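You operate a simulated robot arm through the tools that you are given. There is no shell and no other tool.

The job below is to be done with a simulated robot arm. You get a single attempt, and the scene is never put back.

Task
Fill the empty pod on the table to its line with purple beads.
Fine: take them from the tray of greens with the red-handled scoop, put it back and snap the pod shut.

It is judged by the outcome, as a careful person would: the job done as asked, and still so three seconds after it is handed in. It fails if anything else is knocked over, pushed out of place, dropped, spilled or broken.

Robot
A 6-joint arm with a two-finger gripper, fixed in place. Base frame: the origin is at the foot of the arm, x ahead of it, y to its left, z up; the work surface is at about z = 0.74. Units: m, degrees, N and s.
It reaches about 1.298 m from its shoulder. Its first joint turns from -149.0 to 149.0 degrees. Payload 1.57 kg.
Tool frame: the origin (TCP) lies between the finger pads and is the grasp point; the fingertips stand 0.021 m ahead of it; z points along the fingers, y is the line along which they close. Largest opening 0.07 m; the body of the gripper starts 0.05 m behind the TCP.
Orientation is that of the tool frame in the base frame, as a unit quaternion [x, y, z, w]. With the fingers straight down and closing along the base's y, the tool's x points along the base's -x, its y along +y and its z along -z.

Tools
- The arm moves only by the tool apply_moves. Its argument "steps" is text: rows parted by semicolons, each of 6 numbers parted by spaces: the shift along the base's x, y, z in cm, then the turn, a rotation vector about the base's x, y, z in rad. In form: x y z wx wy wz; .... A call has 1 to 20 rows; each row shifts and turns the commanded pose from where the row before left it. "jaw" is the gripper command, from -1 (shut) to 1 (fully open), values between in proportion, set as the call begins (left out, the last holds). A row lasts 0.2 s, in which the tool goes at most 0.05 m and 8.6 degrees; a call with a longer step from one row to the next is refused whole, and so is a gripper value outside its range. Where a pose cannot be reached the arm comes as near as it can. A force on the tool above 40 N (or 10 N above the force at the start of the call, whichever is more), or a blocked arm, ends the call early, and 0.2 s more pass. Each finger halts on what it meets, pressing with about 30 N; the grip force reading is that of the motor and also rises with nothing between the fingers. The clock runs only during rows and for 0.2 s after the last one: add rows that do not move to give the fingers time. It gives the time, the measured TCP pose, the force on the tool (base axes), the opening and the grip force at its end, in the units of the frame above (readings bear some noise), with the torque about the TCP (base axes, N m) and any sound that the robot's microphone picked up, and new pictures: "show" is both (left out), scene, wrist or none.
- Cameras (640 x 400 px; columns grow to the right, rows downward): "scene" is fixed at [0.4004, 0.6509, 1.5067]; the picture's right is [-0.54, -0.84, 0.00], its down [-0.71, 0.45, -0.54] and it looks along [0.45, -0.29, -0.84] (base axes); focal length 253 px, centre (320, 200). "wrist" rides on the gripper at [0.079, 0.004, -0.081] in the tool frame; the picture's right is [-0.05, 1.00, 0.00], its down [-0.67, -0.03, -0.75] and it looks along [-0.74, -0.04, 0.67] (tool axes); focal length 256 px, centre (320, 200). There is no depth. A picture from a camera that has moved, and an enlarged one, comes with that camera's place and axes in the base frame and with its lens.
- lift_body(by): slides the trunk up (or, below 0, down) by that many m; the arm rides with it, the base frame stays. It gives what a move gives, with no picture.
- zoom(camera, box): a new picture of the part [left, top, right, bottom] of that camera's present view, enlarged. No time passes.
- sign_off(): hands the job in; it is judged then, once.

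Nothing tells you positions but the pictures and the camera data. Unless the task says otherwise, let go and move clear before handing in.

The tools are called after ">>>" as a command line: name --argument value ..., lists and objects as JSON in quotes. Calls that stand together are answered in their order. apply_moves: Moves the arm, as the interface text tells. Its arguments: {"type":"object","properties":{"steps":{"type":"string"},"jaw":{"type":"number"},"show":{"type":"string","enum":["both","scene","wrist","none"]}},"required":["steps"]} The other tools are called the same way: lift_body (by) slides the trunk up or down; zoom (camera, box) takes an enlarged picture of a part of a camera's view; sign_off () hands the job in.

At the start:

```text
time_s: 0.0
ee_pos: [0.7361, -0.0944, 1.0527]
tool_rot: [0.0, 1.0, 0.001, 0.0]
ft_force: [0.3, -0.8, -0.3]
ft_torque: [0.01, 0.0, -0.02]
grip_width: 0.0701
finger_force: 0.0
trunk travel left (down, up): [-0.734, 0.236]
```

scene: 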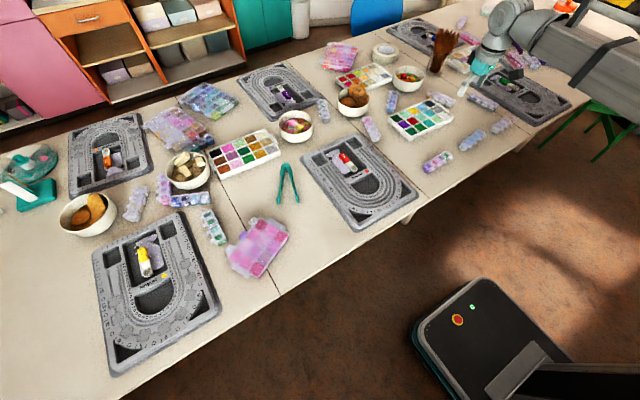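
wrist: 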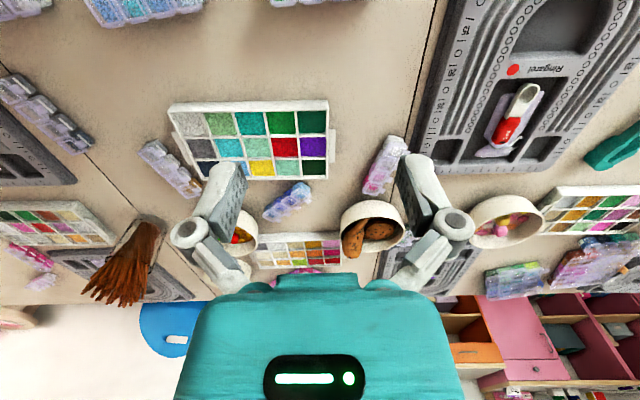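

I see a bead table with several grey boards, trays of beads, and small pods; a red-handled scoop seems to lie on the middle board. I'll take enlarged pictures to find the empty pod, the tray of greens and the scoop.

>>> zoom --camera "scene" --box '[290, 120, 430, 240]'

>>> zoom --camera "scene" --box '[370, 60, 530, 180]'

>>> zoom --camera "wrist" --box '[130, 80, 350, 230]'

>>> zoom --camera "wrist" --box '[340, 0, 640, 220]'

>>> zoom --camera "scene" --box '[120, 60, 320, 200]'

>>> zoom --camera "scene" --box '[50, 180, 300, 380]'

```text
3.33 times, centred on (360, 180) of scene
camera zoom: at [0.4004, 0.6509, 1.5067], right [-0.54, -0.84, 0.0], down [-0.71, 0.45, -0.54], along [0.45, -0.29, -0.84], focal length 845 px, centre (187, 267)
```

zoom: 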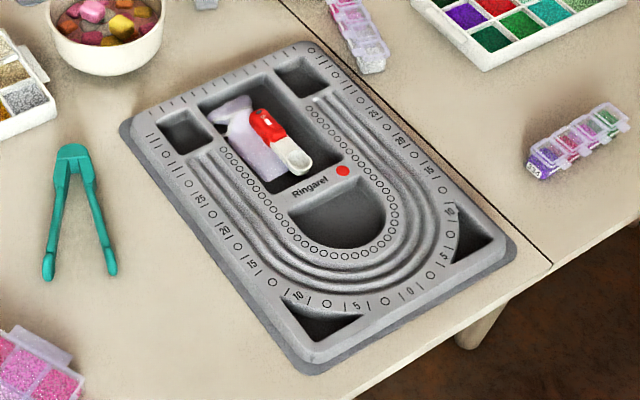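

```text
3.33 times, centred on (450, 120) of scene
camera zoom: at [0.4004, 0.6509, 1.5067], right [-0.54, -0.84, 0.0], down [-0.71, 0.45, -0.54], along [0.45, -0.29, -0.84], focal length 845 px, centre (-113, 467)
```

zoom: 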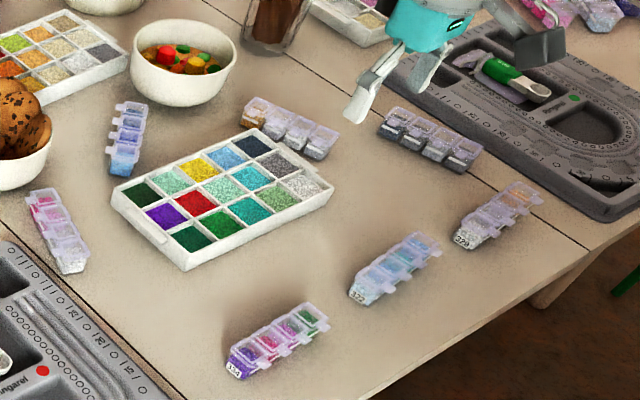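

```text
2.67 times, centred on (240, 155) of wrist
camera zoom: at [0.6562, -0.09, 1.1324], right [0.05, 1.0, 0.0], down [0.66, -0.04, 0.75], along [0.75, -0.04, -0.67], focal length 683 px, centre (533, 320)
```

zoom: 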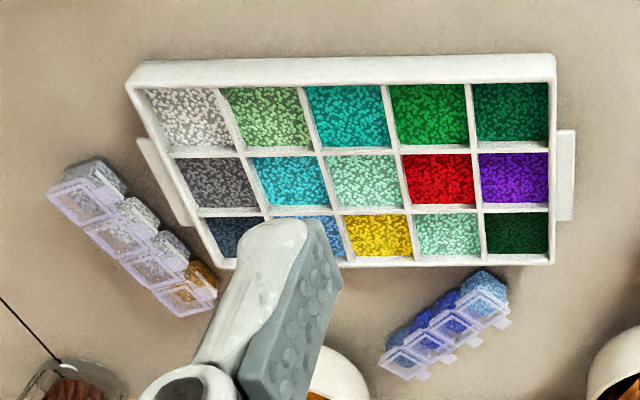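

```text
1.82 times, centred on (490, 110) of wrist
camera zoom: at [0.6562, -0.09, 1.1324], right [0.05, 1.0, 0.0], down [0.66, -0.04, 0.75], along [0.75, -0.04, -0.67], focal length 465 px, centre (11, 364)
```

zoom: 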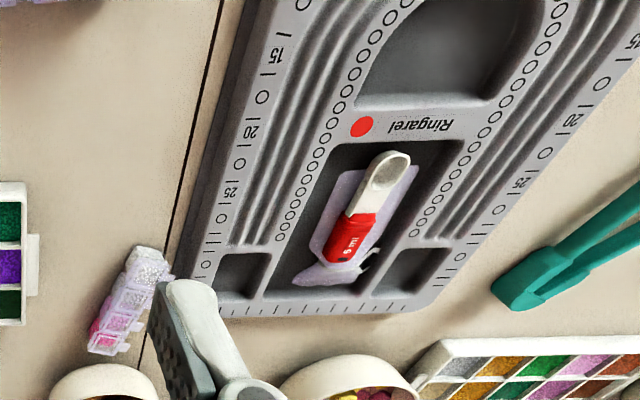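

```text
2.86 times, centred on (220, 130) of scene
camera zoom: at [0.4004, 0.6509, 1.5067], right [-0.54, -0.84, 0.0], down [-0.71, 0.45, -0.54], along [0.45, -0.29, -0.84], focal length 724 px, centre (606, 400)
```

zoom: 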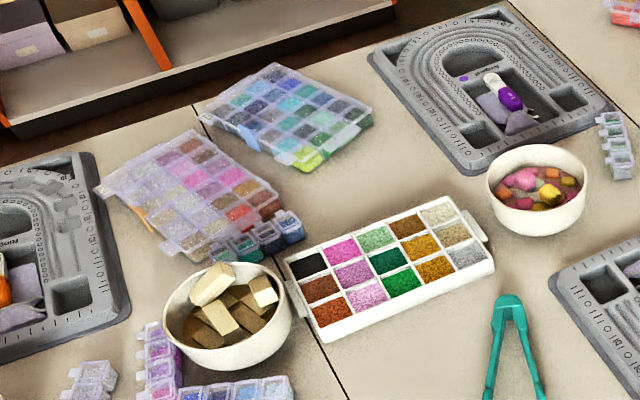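

```text
2.00 times, centred on (175, 280) of scene
camera zoom: at [0.4004, 0.6509, 1.5067], right [-0.54, -0.84, 0.0], down [-0.71, 0.45, -0.54], along [0.45, -0.29, -0.84], focal length 507 px, centre (610, 40)
```

zoom: 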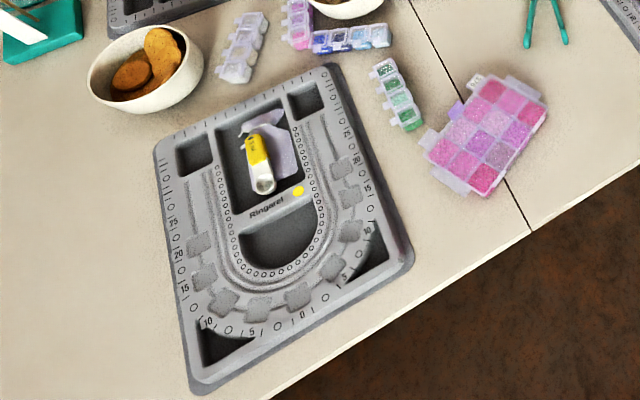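

There are many four-pod strips, and I must find the one with an empty pod. I'll enlarge each strip, the scoop and the greens tray (the one on the right has a purple cell).

>>> zoom --camera "scene" --box '[415, 140, 463, 180]'

>>> zoom --camera "scene" --box '[450, 110, 520, 160]'

>>> zoom --camera "scene" --box '[355, 80, 419, 150]'

>>> zoom --camera "scene" --box '[425, 75, 525, 135]'

>>> zoom --camera "scene" --box '[115, 170, 235, 250]'

>>> zoom --camera "scene" --box '[300, 80, 348, 130]'

>>> zoom --camera "scene" --box '[430, 0, 550, 80]'

>>> zoom --camera "scene" --box '[325, 140, 375, 190]'

>>> zoom --camera "scene" --box '[385, 85, 465, 140]'

```text
10.00 times, centred on (439, 160) of scene
camera zoom: at [0.4004, 0.6509, 1.5067], right [-0.54, -0.84, 0.0], down [-0.71, 0.45, -0.54], along [0.45, -0.29, -0.84], focal length 2534 px, centre (-870, 600)
```

zoom: 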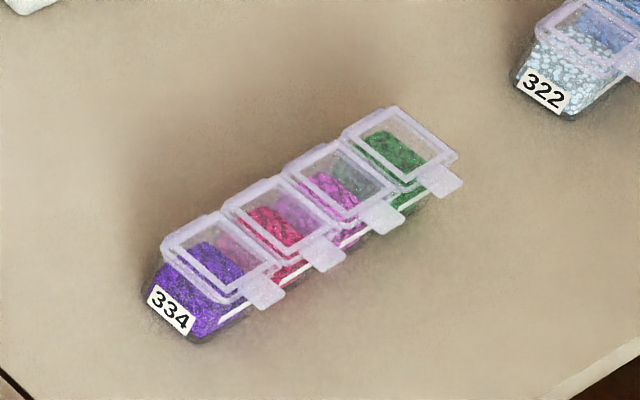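

```text
8.00 times, centred on (485, 135) of scene
camera zoom: at [0.4004, 0.6509, 1.5067], right [-0.54, -0.84, 0.0], down [-0.71, 0.45, -0.54], along [0.45, -0.29, -0.84], focal length 2027 px, centre (-1000, 720)
```

zoom: 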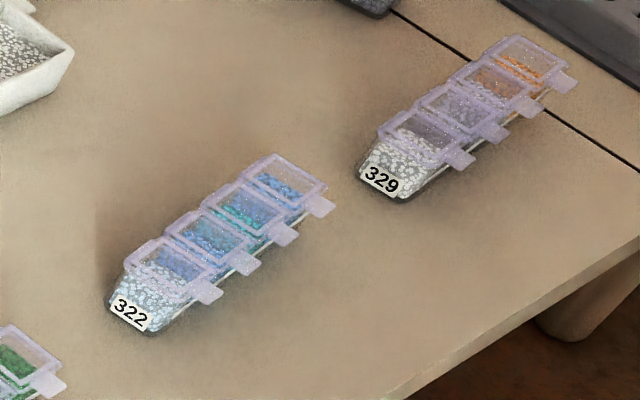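

```text
5.71 times, centred on (387, 115) of scene
camera zoom: at [0.4004, 0.6509, 1.5067], right [-0.54, -0.84, 0.0], down [-0.71, 0.45, -0.54], along [0.45, -0.29, -0.84], focal length 1448 px, centre (-63, 686)
```

zoom: 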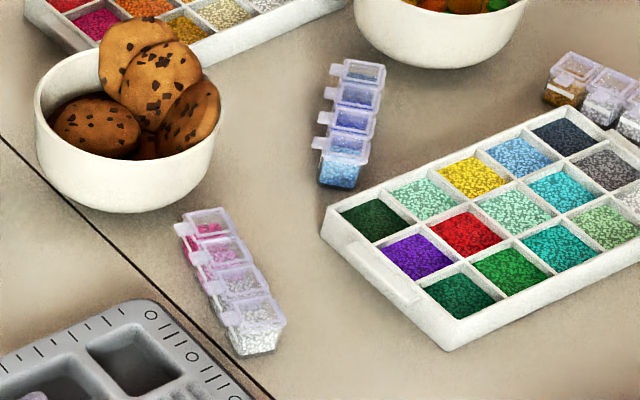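

```text
6.40 times, centred on (475, 105) of scene
camera zoom: at [0.4004, 0.6509, 1.5067], right [-0.54, -0.84, 0.0], down [-0.71, 0.45, -0.54], along [0.45, -0.29, -0.84], focal length 1622 px, centre (-672, 808)
```

zoom: 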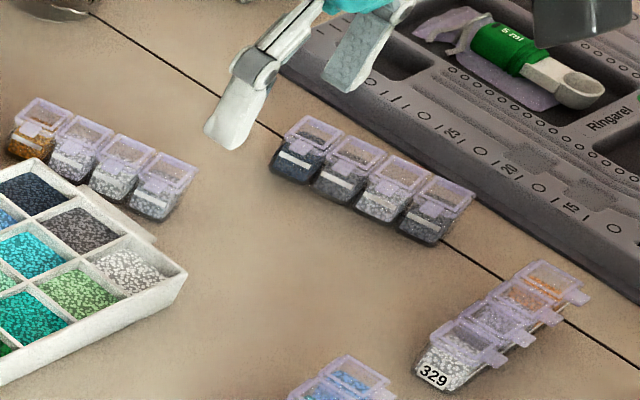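

```text
5.00 times, centred on (175, 210) of scene
camera zoom: at [0.4004, 0.6509, 1.5067], right [-0.54, -0.84, 0.0], down [-0.71, 0.45, -0.54], along [0.45, -0.29, -0.84], focal length 1267 px, centre (1045, 150)
```

zoom: 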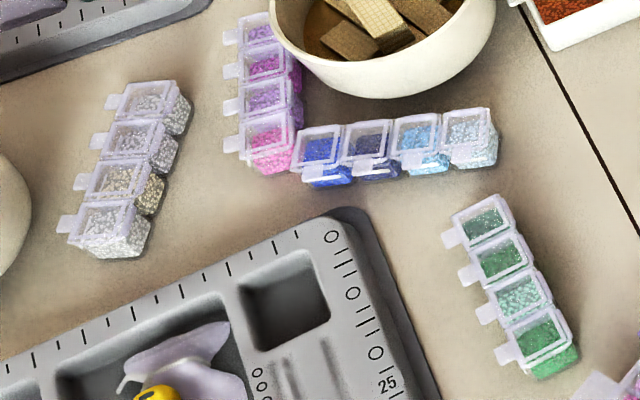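

```text
8.00 times, centred on (324, 105) of scene
camera zoom: at [0.4004, 0.6509, 1.5067], right [-0.54, -0.84, 0.0], down [-0.71, 0.45, -0.54], along [0.45, -0.29, -0.84], focal length 2027 px, centre (288, 960)
```

zoom: 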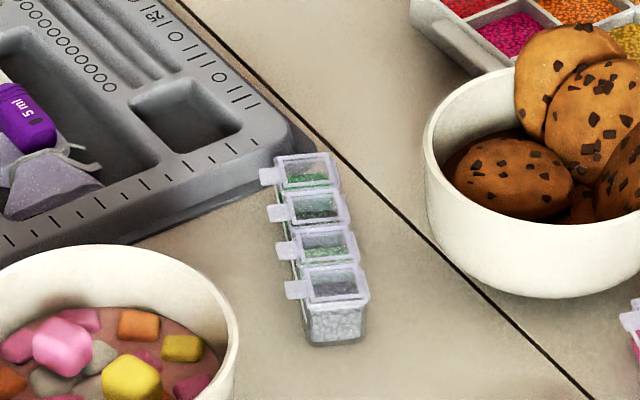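

```text
5.00 times, centred on (490, 40) of scene
camera zoom: at [0.4004, 0.6509, 1.5067], right [-0.54, -0.84, 0.0], down [-0.71, 0.45, -0.54], along [0.45, -0.29, -0.84], focal length 1267 px, centre (-530, 1000)
```

zoom: 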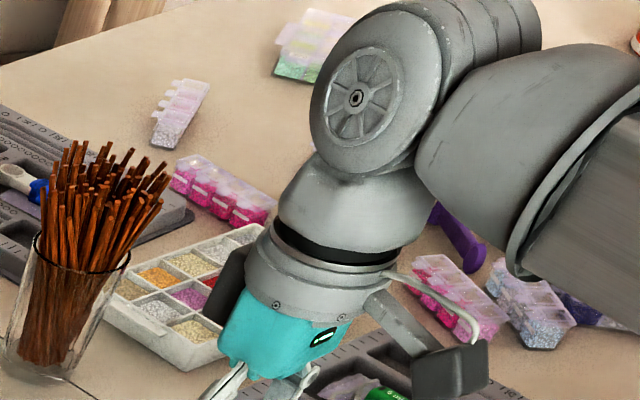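

```text
8.00 times, centred on (350, 165) of scene
camera zoom: at [0.4004, 0.6509, 1.5067], right [-0.54, -0.84, 0.0], down [-0.71, 0.45, -0.54], along [0.45, -0.29, -0.84], focal length 2027 px, centre (80, 480)
```

zoom: 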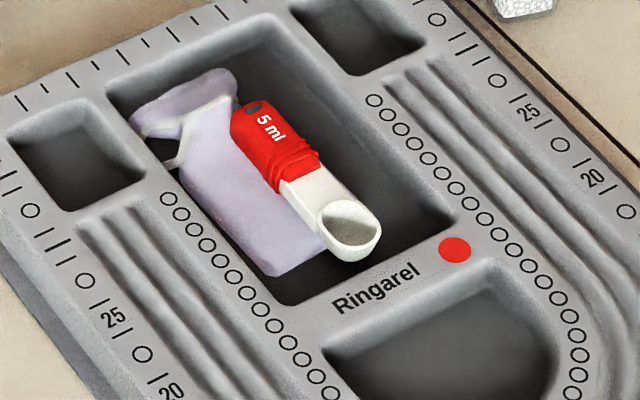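

```text
7.27 times, centred on (425, 112) of scene
camera zoom: at [0.4004, 0.6509, 1.5067], right [-0.54, -0.84, 0.0], down [-0.71, 0.45, -0.54], along [0.45, -0.29, -0.84], focal length 1843 px, centre (-444, 836)
```

zoom: 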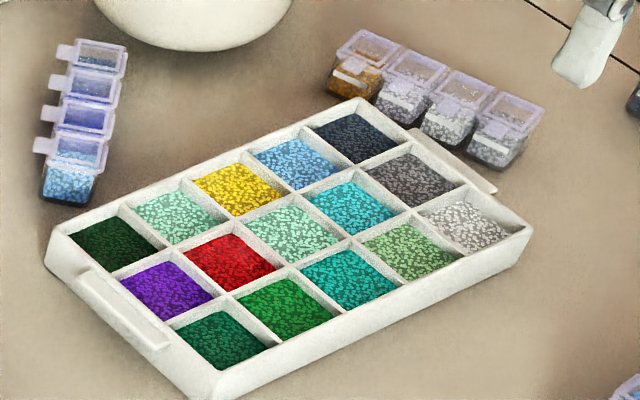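

The right-hand tray holds most of the greens and one purple cell, at about (0.93, -0.12); the red 5 ml scoop lies in the middle board at about (0.90, 0.21). The empty pod isn't clear yet, so I'll look closer through the wrist camera.

>>> zoom --camera "wrist" --box '[0, 0, 220, 140]'

>>> zoom --camera "wrist" --box '[200, 0, 420, 100]'

>>> zoom --camera "wrist" --box '[0, 130, 220, 310]'

>>> zoom --camera "wrist" --box '[220, 160, 420, 300]'

>>> zoom --camera "wrist" --box '[440, 120, 640, 320]'

>>> zoom --camera "scene" --box '[0, 120, 120, 240]'

>>> zoom --camera "scene" --box '[300, 10, 440, 100]'

>>> zoom --camera "scene" --box '[450, 60, 600, 140]'

```text
2.86 times, centred on (110, 70) of wrist
camera zoom: at [0.6562, -0.09, 1.1324], right [0.05, 1.0, 0.0], down [0.66, -0.04, 0.75], along [0.75, -0.04, -0.67], focal length 731 px, centre (920, 571)
```

zoom: 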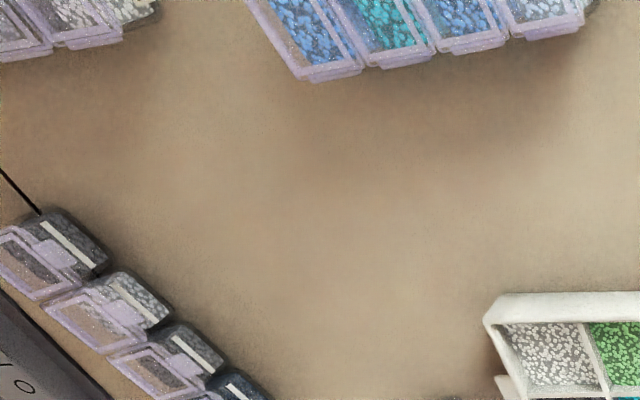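

```text
2.91 times, centred on (310, 50) of wrist
camera zoom: at [0.6562, -0.09, 1.1324], right [0.05, 1.0, 0.0], down [0.66, -0.04, 0.75], along [0.75, -0.04, -0.67], focal length 745 px, centre (349, 636)
```

zoom: 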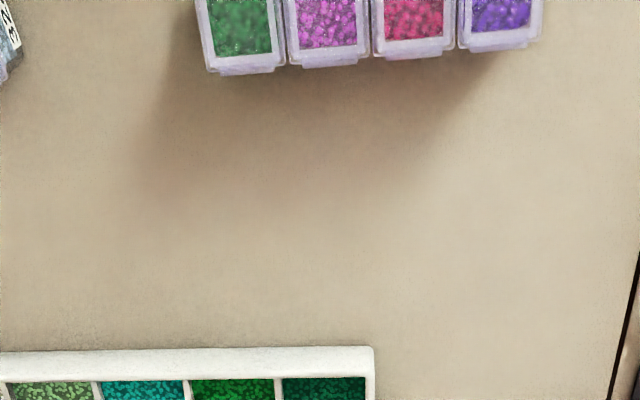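

```text
2.22 times, centred on (110, 220) of wrist
camera zoom: at [0.6562, -0.09, 1.1324], right [0.05, 1.0, 0.0], down [0.66, -0.04, 0.75], along [0.75, -0.04, -0.67], focal length 569 px, centre (787, 156)
```

zoom: 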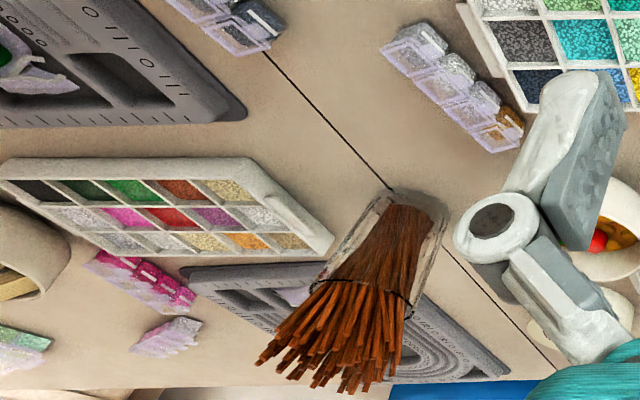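

```text
2.86 times, centred on (320, 230) of wrist
camera zoom: at [0.6562, -0.09, 1.1324], right [0.05, 1.0, 0.0], down [0.66, -0.04, 0.75], along [0.75, -0.04, -0.67], focal length 731 px, centre (320, 114)
```

zoom: 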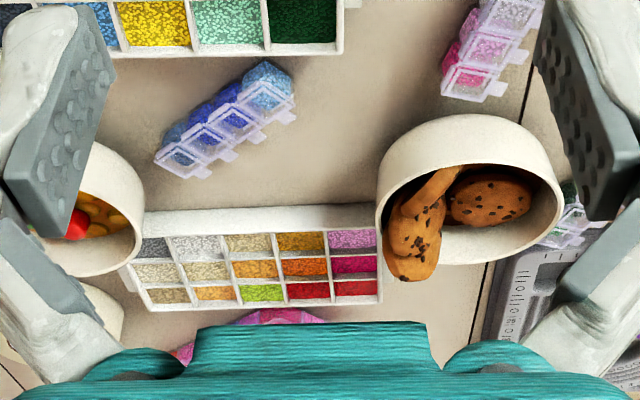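

```text
2.00 times, centred on (540, 220) of wrist
camera zoom: at [0.6562, -0.09, 1.1324], right [0.05, 1.0, 0.0], down [0.66, -0.04, 0.75], along [0.75, -0.04, -0.67], focal length 512 px, centre (-120, 160)
```

zoom: 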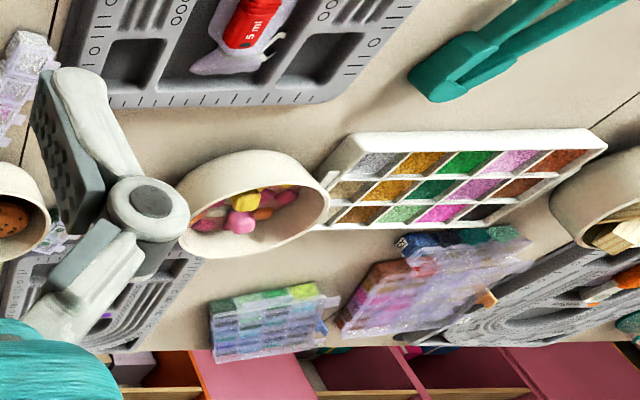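

```text
3.33 times, centred on (60, 180) of scene
camera zoom: at [0.4004, 0.6509, 1.5067], right [-0.54, -0.84, 0.0], down [-0.71, 0.45, -0.54], along [0.45, -0.29, -0.84], focal length 845 px, centre (1187, 267)
```

zoom: 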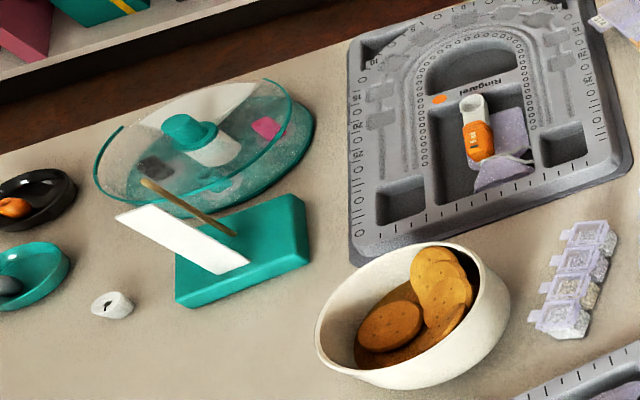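

```text
4.44 times, centred on (370, 55) of scene
camera zoom: at [0.4004, 0.6509, 1.5067], right [-0.54, -0.84, 0.0], down [-0.71, 0.45, -0.54], along [0.45, -0.29, -0.84], focal length 1126 px, centre (98, 844)
```

zoom: 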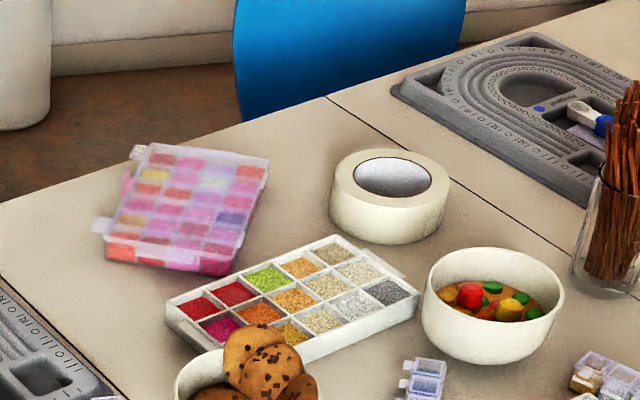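

```text
4.27 times, centred on (525, 100) of scene
camera zoom: at [0.4004, 0.6509, 1.5067], right [-0.54, -0.84, 0.0], down [-0.71, 0.45, -0.54], along [0.45, -0.29, -0.84], focal length 1081 px, centre (-555, 627)
```

zoom: 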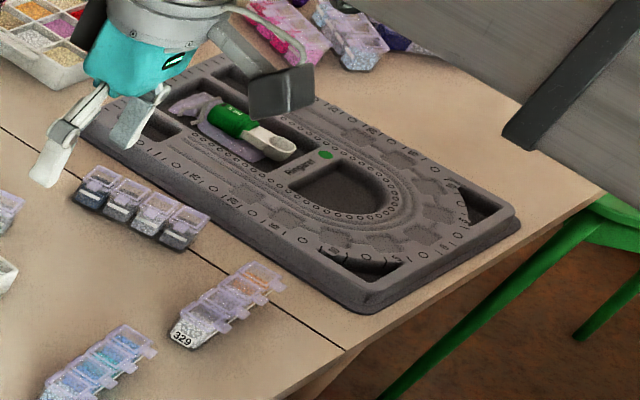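

All pods seen so far hold beads, but some are seen poorly. I'll back the arm off a little at this height and pitch the camera down to look at the near strips from above.

>>> apply_moves --steps "-4 0 1 0 0.1 0; -4 0 1 0 0.1 0; -4 0 1 0 0.1 0; -4 0 1 0 0.1 0; -4 0 0 0 0.1 0; 0 0 0 0 0 0" --jaw 1 --show "both"

```text
time_s: 1.4
ee_pos: [0.5354, -0.0975, 1.0711]
tool_rot: [-0.001, 0.975, -0.003, -0.222]
ft_force: [-0.1, 0.1, 0.1]
ft_torque: [0.0, 0.0, 0.01]
grip_width: 0.0701
finger_force: 0.1
out of reach, approached as far as the arm can: row 1, 2, 3, 4, 5
trunk travel left (down, up): [-0.734, 0.236]
camera wrist: at [0.4987, -0.0935, 1.1774], right [0.04, 1.0, -0.03], down [0.92, -0.03, 0.38], along [0.38, -0.04, -0.92], focal length 256 px, centre (320, 200)
```

scene: 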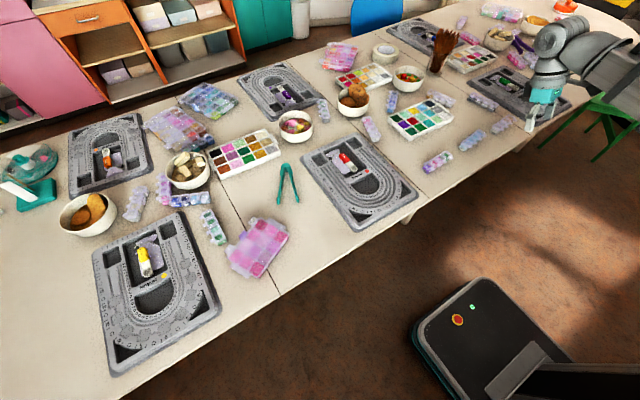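
wrist: 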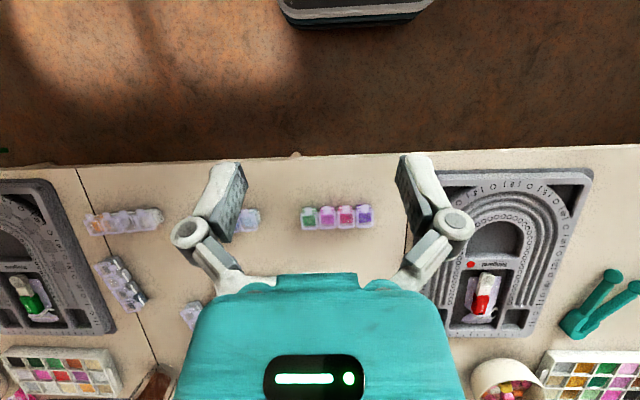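

The arm went nearly as far as asked. Strip 334 is now seen from above at about (0.71, -0.09); I'll enlarge it and its neighbours to look for an empty pod.

>>> zoom --camera "wrist" --box '[290, 190, 390, 245]'

>>> zoom --camera "wrist" --box '[70, 190, 270, 330]'

>>> zoom --camera "scene" --box '[440, 0, 560, 70]'

>>> zoom --camera "scene" --box '[440, 80, 520, 140]'

>>> zoom --camera "scene" --box '[540, 0, 640, 70]'

```text
6.40 times, centred on (340, 218) of wrist
camera zoom: at [0.4987, -0.0935, 1.1774], right [0.04, 1.0, -0.03], down [0.92, -0.03, 0.38], along [0.38, -0.04, -0.92], focal length 1638 px, centre (192, 88)
```

zoom: 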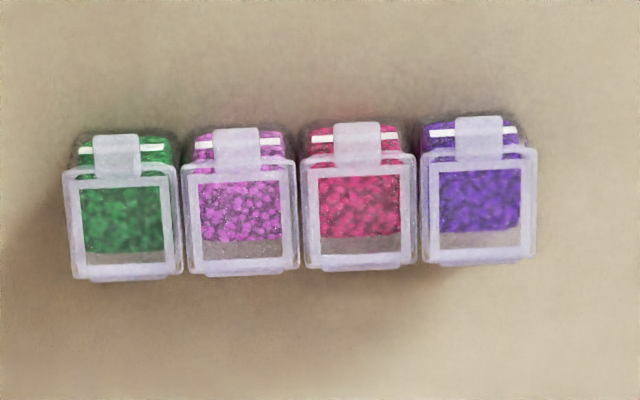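

```text
2.86 times, centred on (170, 260) of wrist
camera zoom: at [0.4987, -0.0935, 1.1774], right [0.04, 1.0, -0.03], down [0.92, -0.03, 0.38], along [0.38, -0.04, -0.92], focal length 731 px, centre (749, 29)
```

zoom: 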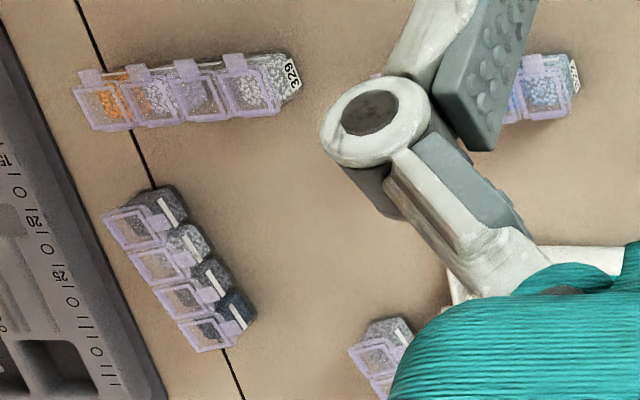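

```text
5.33 times, centred on (500, 35) of scene
camera zoom: at [0.4004, 0.6509, 1.5067], right [-0.54, -0.84, 0.0], down [-0.71, 0.45, -0.54], along [0.45, -0.29, -0.84], focal length 1351 px, centre (-640, 1080)
```

zoom: 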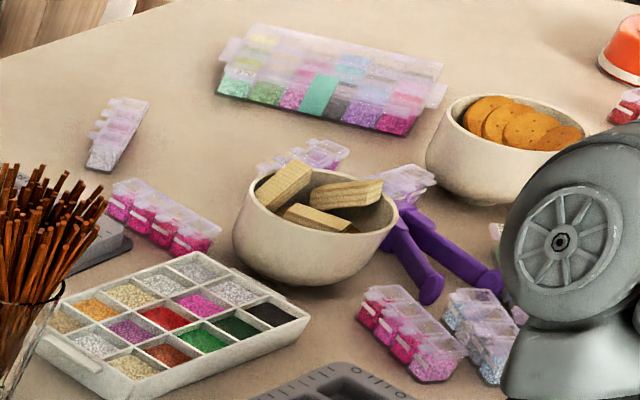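

```text
6.67 times, centred on (480, 110) of scene
camera zoom: at [0.4004, 0.6509, 1.5067], right [-0.54, -0.84, 0.0], down [-0.71, 0.45, -0.54], along [0.45, -0.29, -0.84], focal length 1689 px, centre (-747, 800)
```

zoom: 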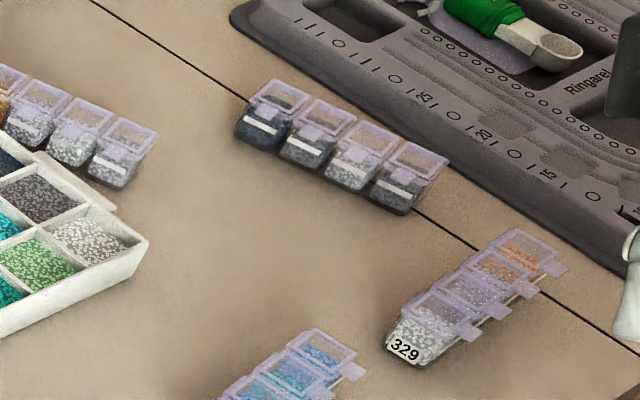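

```text
5.71 times, centred on (590, 35) of scene
camera zoom: at [0.4004, 0.6509, 1.5067], right [-0.54, -0.84, 0.0], down [-0.71, 0.45, -0.54], along [0.45, -0.29, -0.84], focal length 1448 px, centre (-1223, 1143)
```

zoom: 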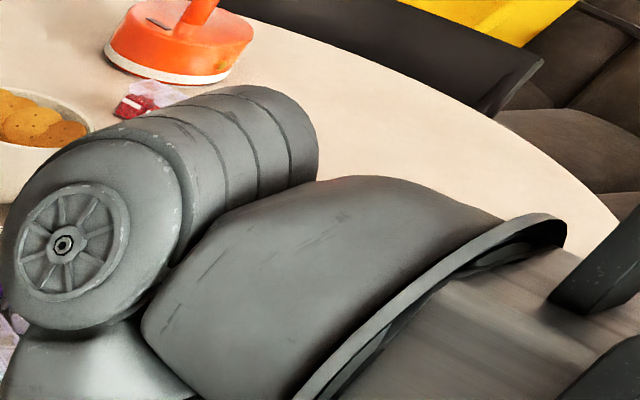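

Every pod of strip 334 holds beads, and a white bar on the front wall marks the line. I'll shift right to view strips 322, 329 and the others between the fingers.

>>> apply_moves --steps "0 -4 0 0 0 0; 0 -4 0 0 0 0; 0 -4 0 0 0 0; 0 -4 0 0 0 0; 0 0 0 0 0 0" --show "wrist"

>>> zoom --camera "wrist" --box '[200, 150, 440, 300]'

```text
time_s: 2.6
ee_pos: [0.5345, -0.2585, 1.0712]
tool_rot: [-0.002, 0.975, -0.004, -0.222]
ft_force: [-0.5, -0.6, -1.1]
ft_torque: [0.0, -0.01, 0.0]
grip_width: 0.0702
finger_force: 0.1
trunk travel left (down, up): [-0.734, 0.236]
camera wrist: at [0.4984, -0.2531, 1.1773], right [0.04, 1.0, -0.03], down [0.92, -0.03, 0.38], along [0.38, -0.04, -0.92], focal length 256 px, centre (320, 200)
```

wrist: 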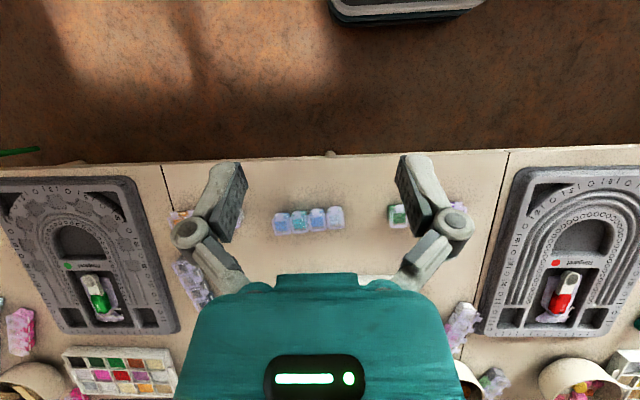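

```text
2.67 times, centred on (320, 225) of wrist
camera zoom: at [0.4984, -0.2531, 1.1773], right [0.04, 1.0, -0.03], down [0.92, -0.03, 0.38], along [0.38, -0.04, -0.92], focal length 683 px, centre (320, 133)
```

zoom: 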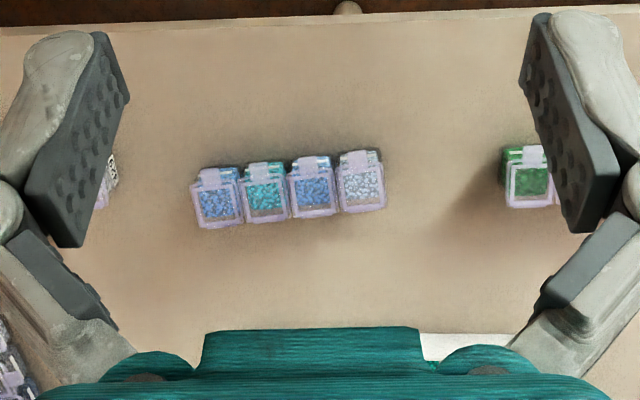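

Strip 322 is full in all four pods. I'll move forward over the tray at this height and sweep sideways to inspect the strips behind it.

>>> apply_moves --steps "5 0 0.5 0 0 0; 5 0 0.5 0 0 0; 5 0 0.5 0 0 0; 5 0 0.5 0 0 0; 5 0 0 0 0 0; 5 0 0 0 0 0; 0 0 0 0 0 0" --show "wrist"

>>> zoom --camera "wrist" --box '[0, 0, 320, 280]'

>>> zoom --camera "wrist" --box '[320, 0, 640, 280]'

```text
refused: row 1 steps farther than a row can; nothing moved
```

```text
1.43 times, centred on (160, 140) of wrist
camera zoom: at [0.4984, -0.2531, 1.1773], right [0.04, 1.0, -0.03], down [0.92, -0.03, 0.38], along [0.38, -0.04, -0.92], focal length 366 px, centre (549, 286)
```

zoom: 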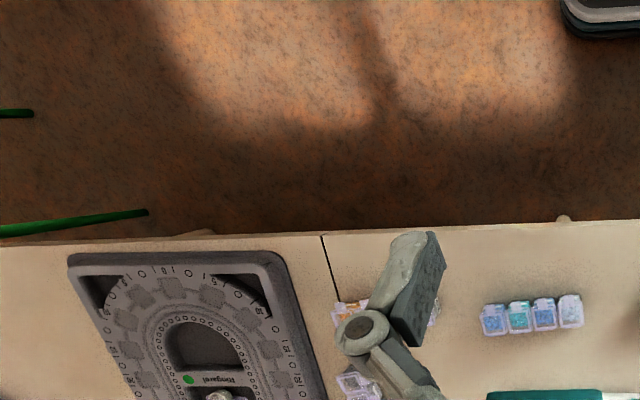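

```text
1.43 times, centred on (480, 140) of wrist
camera zoom: at [0.4984, -0.2531, 1.1773], right [0.04, 1.0, -0.03], down [0.92, -0.03, 0.38], along [0.38, -0.04, -0.92], focal length 366 px, centre (91, 286)
```

zoom: 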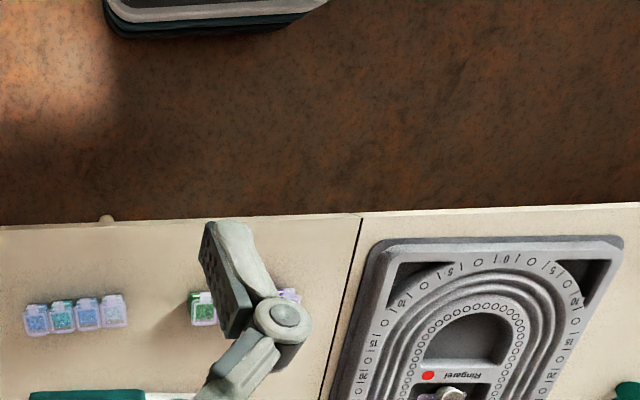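

The row was a hair too long and nothing moved, so I'll use shorter rows. I still aim to look at the strips around the tray from above.

>>> apply_moves --steps "4.5 0 0.5 0 0 0; 4.5 0 0.5 0 0 0; 4.5 0 0.5 0 0 0; 4.5 0 0.5 0 0 0; 4.5 0 0 0 0 0; 4.5 0 0 0 0 0; 0 0 0 0 0 0" --show "wrist"

>>> zoom --camera "wrist" --box '[0, 0, 320, 280]'

>>> zoom --camera "wrist" --box '[320, 0, 640, 280]'

```text
time_s: 4.2
ee_pos: [0.8059, -0.2569, 1.0716]
tool_rot: [0.0, 0.975, -0.003, -0.223]
ft_force: [0.2, 0.0, 0.6]
ft_torque: [0.01, -0.01, -0.01]
grip_width: 0.0698
finger_force: 0.0
out of reach, approached as far as the arm can: row 1, 2, 3, 4
trunk travel left (down, up): [-0.734, 0.236]
camera wrist: at [0.7692, -0.2525, 1.1772], right [0.04, 1.0, -0.03], down [0.92, -0.03, 0.38], along [0.38, -0.04, -0.92], focal length 256 px, centre (320, 200)
```

wrist: 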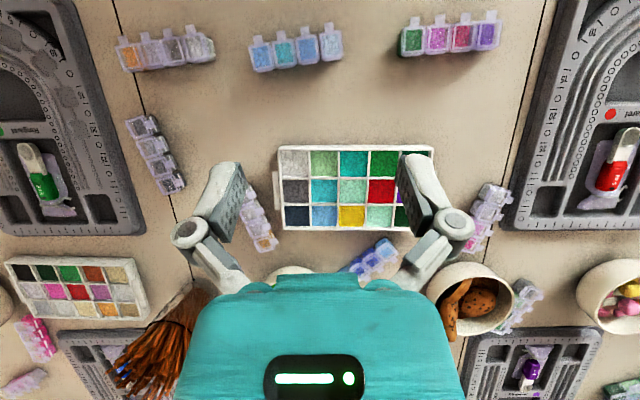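

```text
1.43 times, centred on (160, 140) of wrist
camera zoom: at [0.7692, -0.2525, 1.1772], right [0.04, 1.0, -0.03], down [0.92, -0.03, 0.38], along [0.38, -0.04, -0.92], focal length 366 px, centre (549, 286)
```

zoom: 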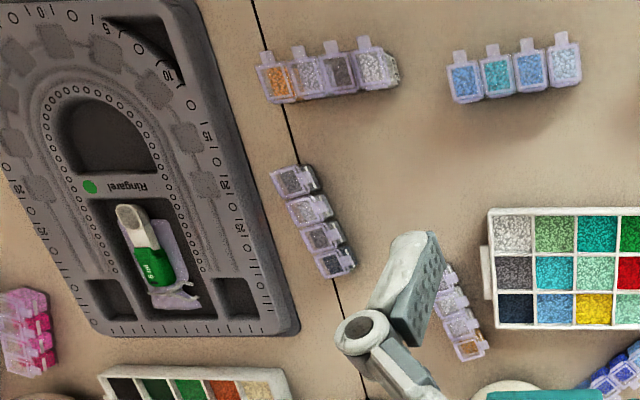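

```text
1.43 times, centred on (480, 140) of wrist
camera zoom: at [0.7692, -0.2525, 1.1772], right [0.04, 1.0, -0.03], down [0.92, -0.03, 0.38], along [0.38, -0.04, -0.92], focal length 366 px, centre (91, 286)
```

zoom: 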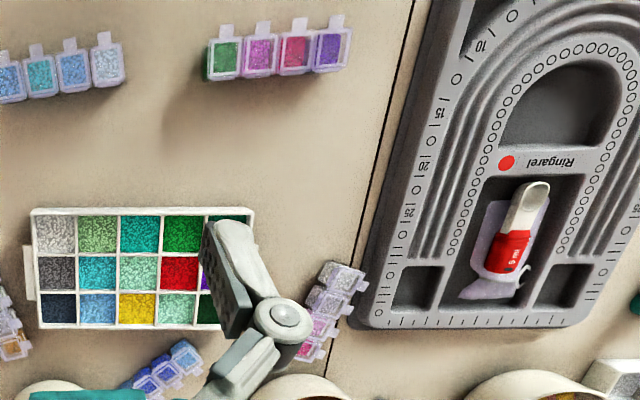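

In strip 329, the third pod from the left looks darker, perhaps empty. I'll enlarge it along with the nearby strips.

>>> zoom --camera "wrist" --box '[110, 15, 220, 85]'

>>> zoom --camera "wrist" --box '[110, 105, 210, 200]'

>>> zoom --camera "wrist" --box '[220, 170, 420, 290]'

>>> zoom --camera "wrist" --box '[450, 170, 530, 260]'

>>> zoom --camera "wrist" --box '[0, 300, 120, 400]'

>>> zoom --camera "wrist" --box '[480, 260, 640, 400]'

```text
5.71 times, centred on (165, 50) of wrist
camera zoom: at [0.7692, -0.2525, 1.1772], right [0.04, 1.0, -0.03], down [0.92, -0.03, 0.38], along [0.38, -0.04, -0.92], focal length 1463 px, centre (1206, 1057)
```

zoom: 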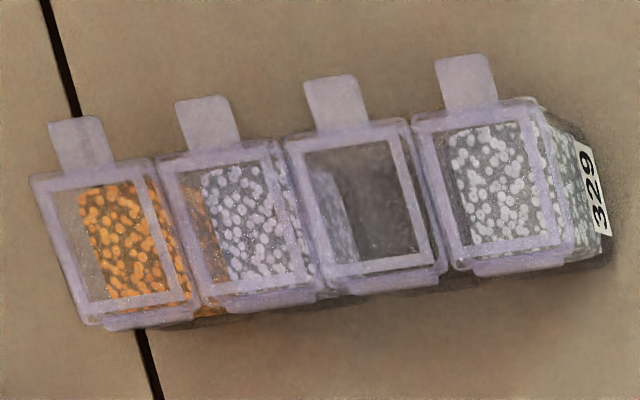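

```text
4.21 times, centred on (160, 152) of wrist
camera zoom: at [0.7692, -0.2525, 1.1772], right [0.04, 1.0, -0.03], down [0.92, -0.03, 0.38], along [0.38, -0.04, -0.92], focal length 1078 px, centre (994, 400)
```

zoom: 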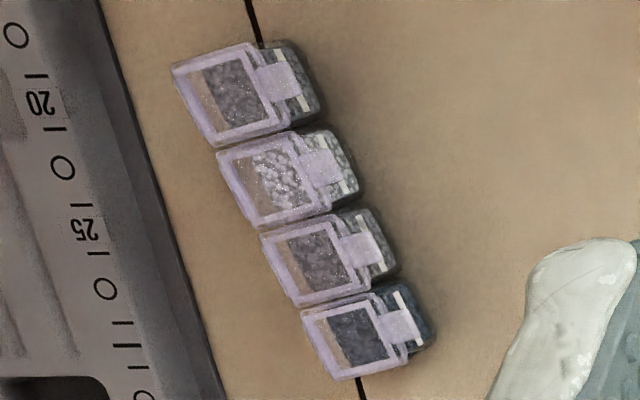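

```text
3.20 times, centred on (320, 230) of wrist
camera zoom: at [0.7692, -0.2525, 1.1772], right [0.04, 1.0, -0.03], down [0.92, -0.03, 0.38], along [0.38, -0.04, -0.92], focal length 819 px, centre (320, 104)
```

zoom: 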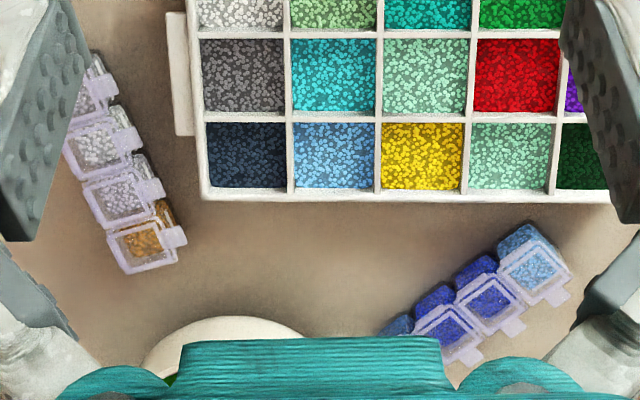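

```text
4.44 times, centred on (490, 215) of wrist
camera zoom: at [0.7692, -0.2525, 1.1772], right [0.04, 1.0, -0.03], down [0.92, -0.03, 0.38], along [0.38, -0.04, -0.92], focal length 1138 px, centre (-436, 133)
```

zoom: 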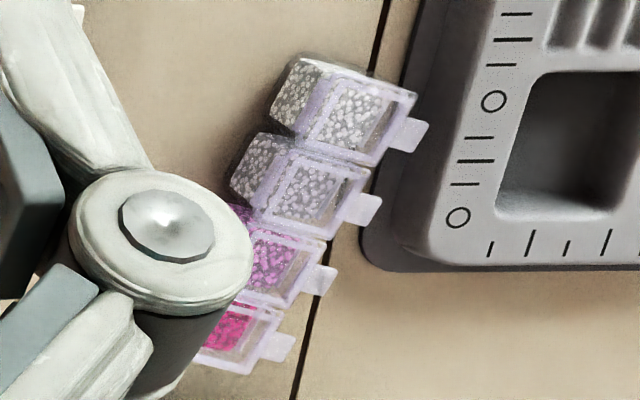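

```text
4.00 times, centred on (60, 350) of wrist
camera zoom: at [0.7692, -0.2525, 1.1772], right [0.04, 1.0, -0.03], down [0.92, -0.03, 0.38], along [0.38, -0.04, -0.92], focal length 1024 px, centre (1360, -400)
```

zoom: 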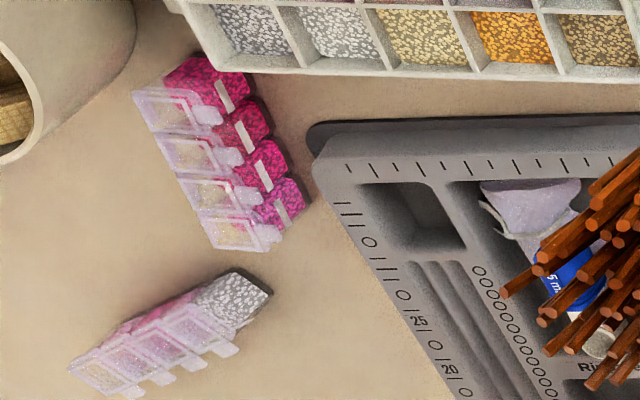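

```text
2.86 times, centred on (560, 330) of wrist
camera zoom: at [0.7692, -0.2525, 1.1772], right [0.04, 1.0, -0.03], down [0.92, -0.03, 0.38], along [0.38, -0.04, -0.92], focal length 731 px, centre (-366, -171)
```

zoom: 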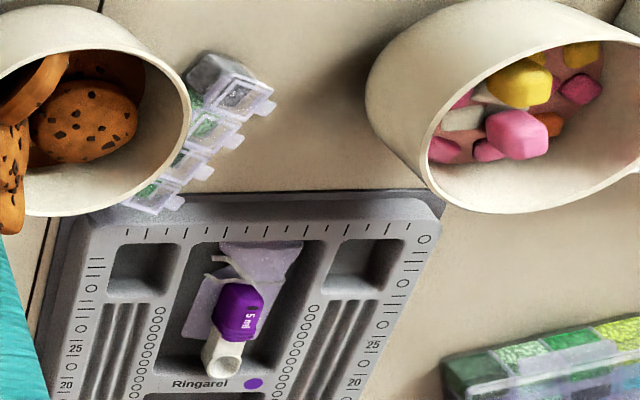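

The second pod from the label end of strip 329 is empty, at about (0.706, -0.472), lid shut with its tab toward the robot. I'll enlarge it from both cameras to learn the lid's shape.

>>> zoom --camera "wrist" --box '[150, 20, 200, 70]'

>>> zoom --camera "scene" --box '[488, 112, 518, 136]'

>>> zoom --camera "wrist" --box '[585, 120, 640, 200]'

>>> zoom --camera "scene" --box '[425, 150, 455, 174]'

```text
8.00 times, centred on (175, 45) of wrist
camera zoom: at [0.7692, -0.2525, 1.1772], right [0.04, 1.0, -0.03], down [0.92, -0.03, 0.38], along [0.38, -0.04, -0.92], focal length 2048 px, centre (1480, 1440)
```

zoom: 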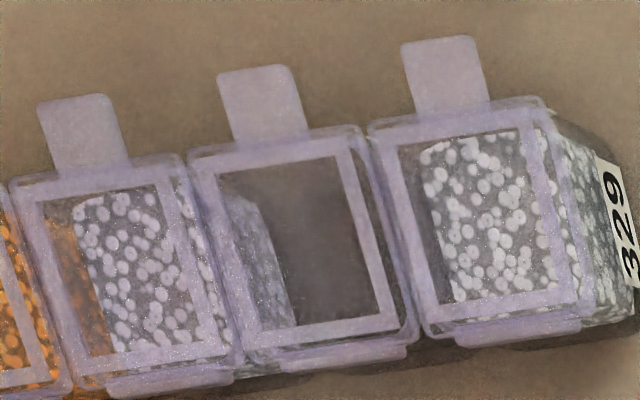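

```text
16.00 times, centred on (503, 124) of scene
camera zoom: at [0.4004, 0.6509, 1.5067], right [-0.54, -0.84, 0.0], down [-0.71, 0.45, -0.54], along [0.45, -0.29, -0.84], focal length 4054 px, centre (-2608, 1416)
```

zoom: 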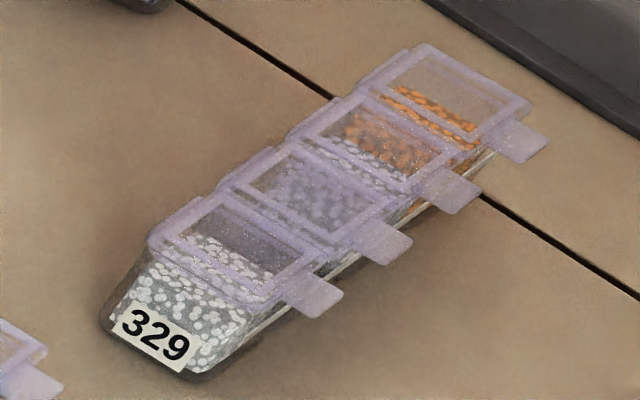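

```text
5.00 times, centred on (612, 160) of wrist
camera zoom: at [0.7692, -0.2525, 1.1772], right [0.04, 1.0, -0.03], down [0.92, -0.03, 0.38], along [0.38, -0.04, -0.92], focal length 1280 px, centre (-1142, 400)
```

zoom: 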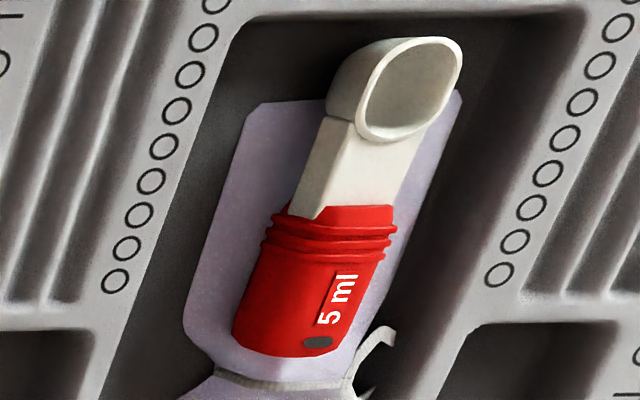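

```text
16.00 times, centred on (440, 162) of scene
camera zoom: at [0.4004, 0.6509, 1.5067], right [-0.54, -0.84, 0.0], down [-0.71, 0.45, -0.54], along [0.45, -0.29, -0.84], focal length 4054 px, centre (-1600, 808)
```

zoom: 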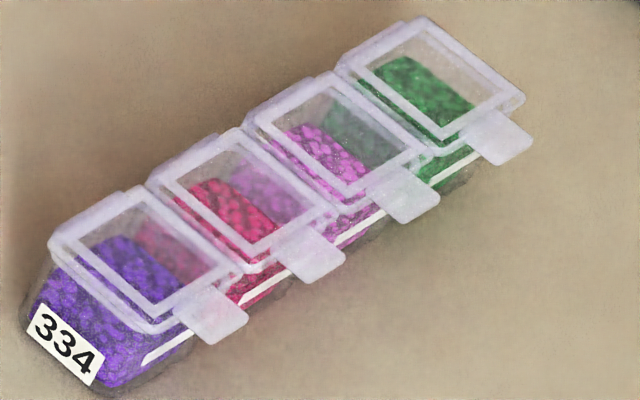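

Confirmed: only the second pod from the label is empty, and each lid has a flat tab sticking out toward the table edge. I'll back off at height and straighten the tool, then turn it about so the camera rides on the far/upper side for work at the tab.

>>> apply_moves --steps "-3 -1 0 0 -0.09 0; -3 -1 0 0 -0.09 0; -3 -1 0 0 -0.09 0; -3 -1 0 0 -0.09 0; -3 -1 0 0 -0.09 0; 0 0 0 0 0 0.14; 0 0 0 0 0 0.14; 0 0 0 0 0 0.14; 0 0 0 0 0 0.14; 0 0 0 0 0 0.14; 0 0 0 0 0 0.14; 0 0 0 0 0 0.14; 0 0 0 0 0 0.14; 0 0 0 0 0 0.14; 0 0 0 0 0 0.14; 0 0 0 0 0 0.14; 0 0 0 0 0 0" --show "both"

```text
time_s: 7.8
ee_pos: [0.6551, -0.3078, 1.0528]
tool_rot: [-0.697, 0.717, -0.001, 0.003]
ft_force: [0.6, 0.1, 0.8]
ft_torque: [0.0, 0.0, -0.01]
grip_width: 0.0698
finger_force: 0.0
out of reach, approached as far as the arm can: row 1, 2, 3, 5
trunk travel left (down, up): [-0.734, 0.236]
camera wrist: at [0.6482, -0.3872, 1.1323], right [-1.0, 0.08, -0.01], down [0.05, 0.66, 0.75], along [0.07, 0.74, -0.66], focal length 256 px, centre (320, 200)
```

scene: 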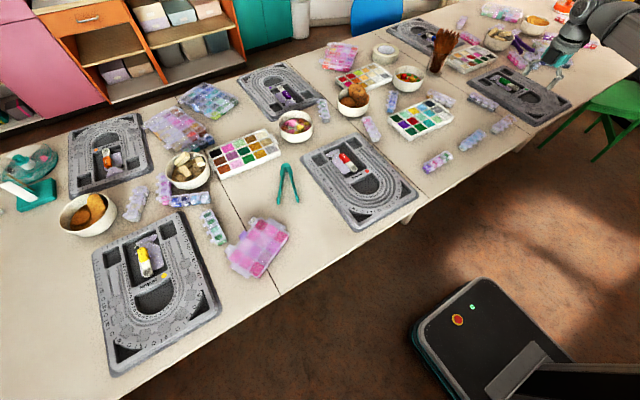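
wrist: 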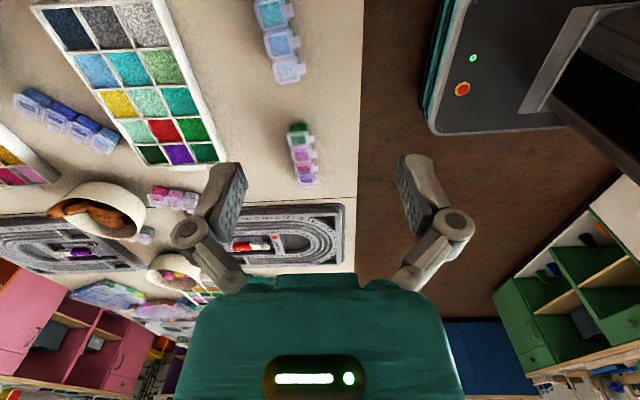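

The yaw works freely. I'll turn the rest of the way so the camera is on the far side, shifting a bit right and back over the table edge.

>>> apply_moves --steps "-1 -1 0 0 0 0.1453; -1 -1 0 0 0 0.1453; -1 -1 0 0 0 0.1453; -1 -1 0 0 0 0.1453; -1 -1 0 0 0 0.1453; -1 -1 0 0 0 0.1453; -1 -1 0 0 0 0.1453; -1 -1 0 0 0 0.1453; -1 -1 0 0 0 0.1453; -1 -1 0 0 0 0.1453; 0 -1 0 0 0 0.1453; 0 0 0 0 0 0" --show "both"

```text
time_s: 10.4
ee_pos: [0.5972, -0.3653, 1.0525]
tool_rot: [0.934, -0.357, 0.0, -0.003]
ft_force: [-1.3, 0.5, 0.1]
ft_torque: [-0.02, 0.02, 0.04]
grip_width: 0.0701
finger_force: 0.0
out of reach, approached as far as the arm can: row 7, 8, 9, 10, 11
trunk travel left (down, up): [-0.734, 0.236]
camera wrist: at [0.6517, -0.4239, 1.1324], right [-0.7, -0.71, -0.01], down [-0.47, 0.47, 0.75], along [-0.53, 0.53, -0.66], focal length 256 px, centre (320, 200)
```

scene: 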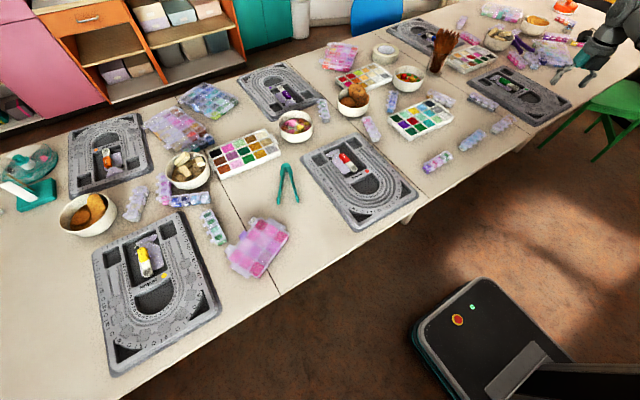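
wrist: 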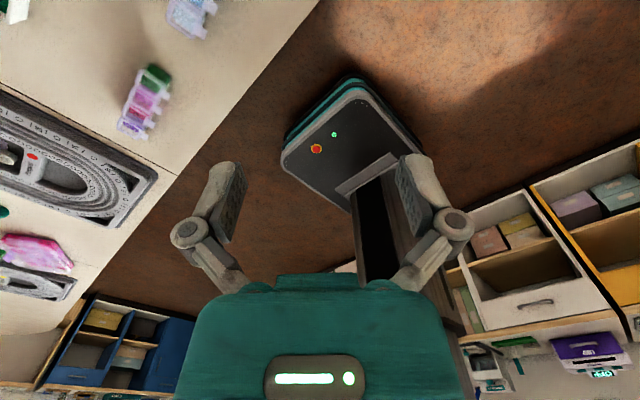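

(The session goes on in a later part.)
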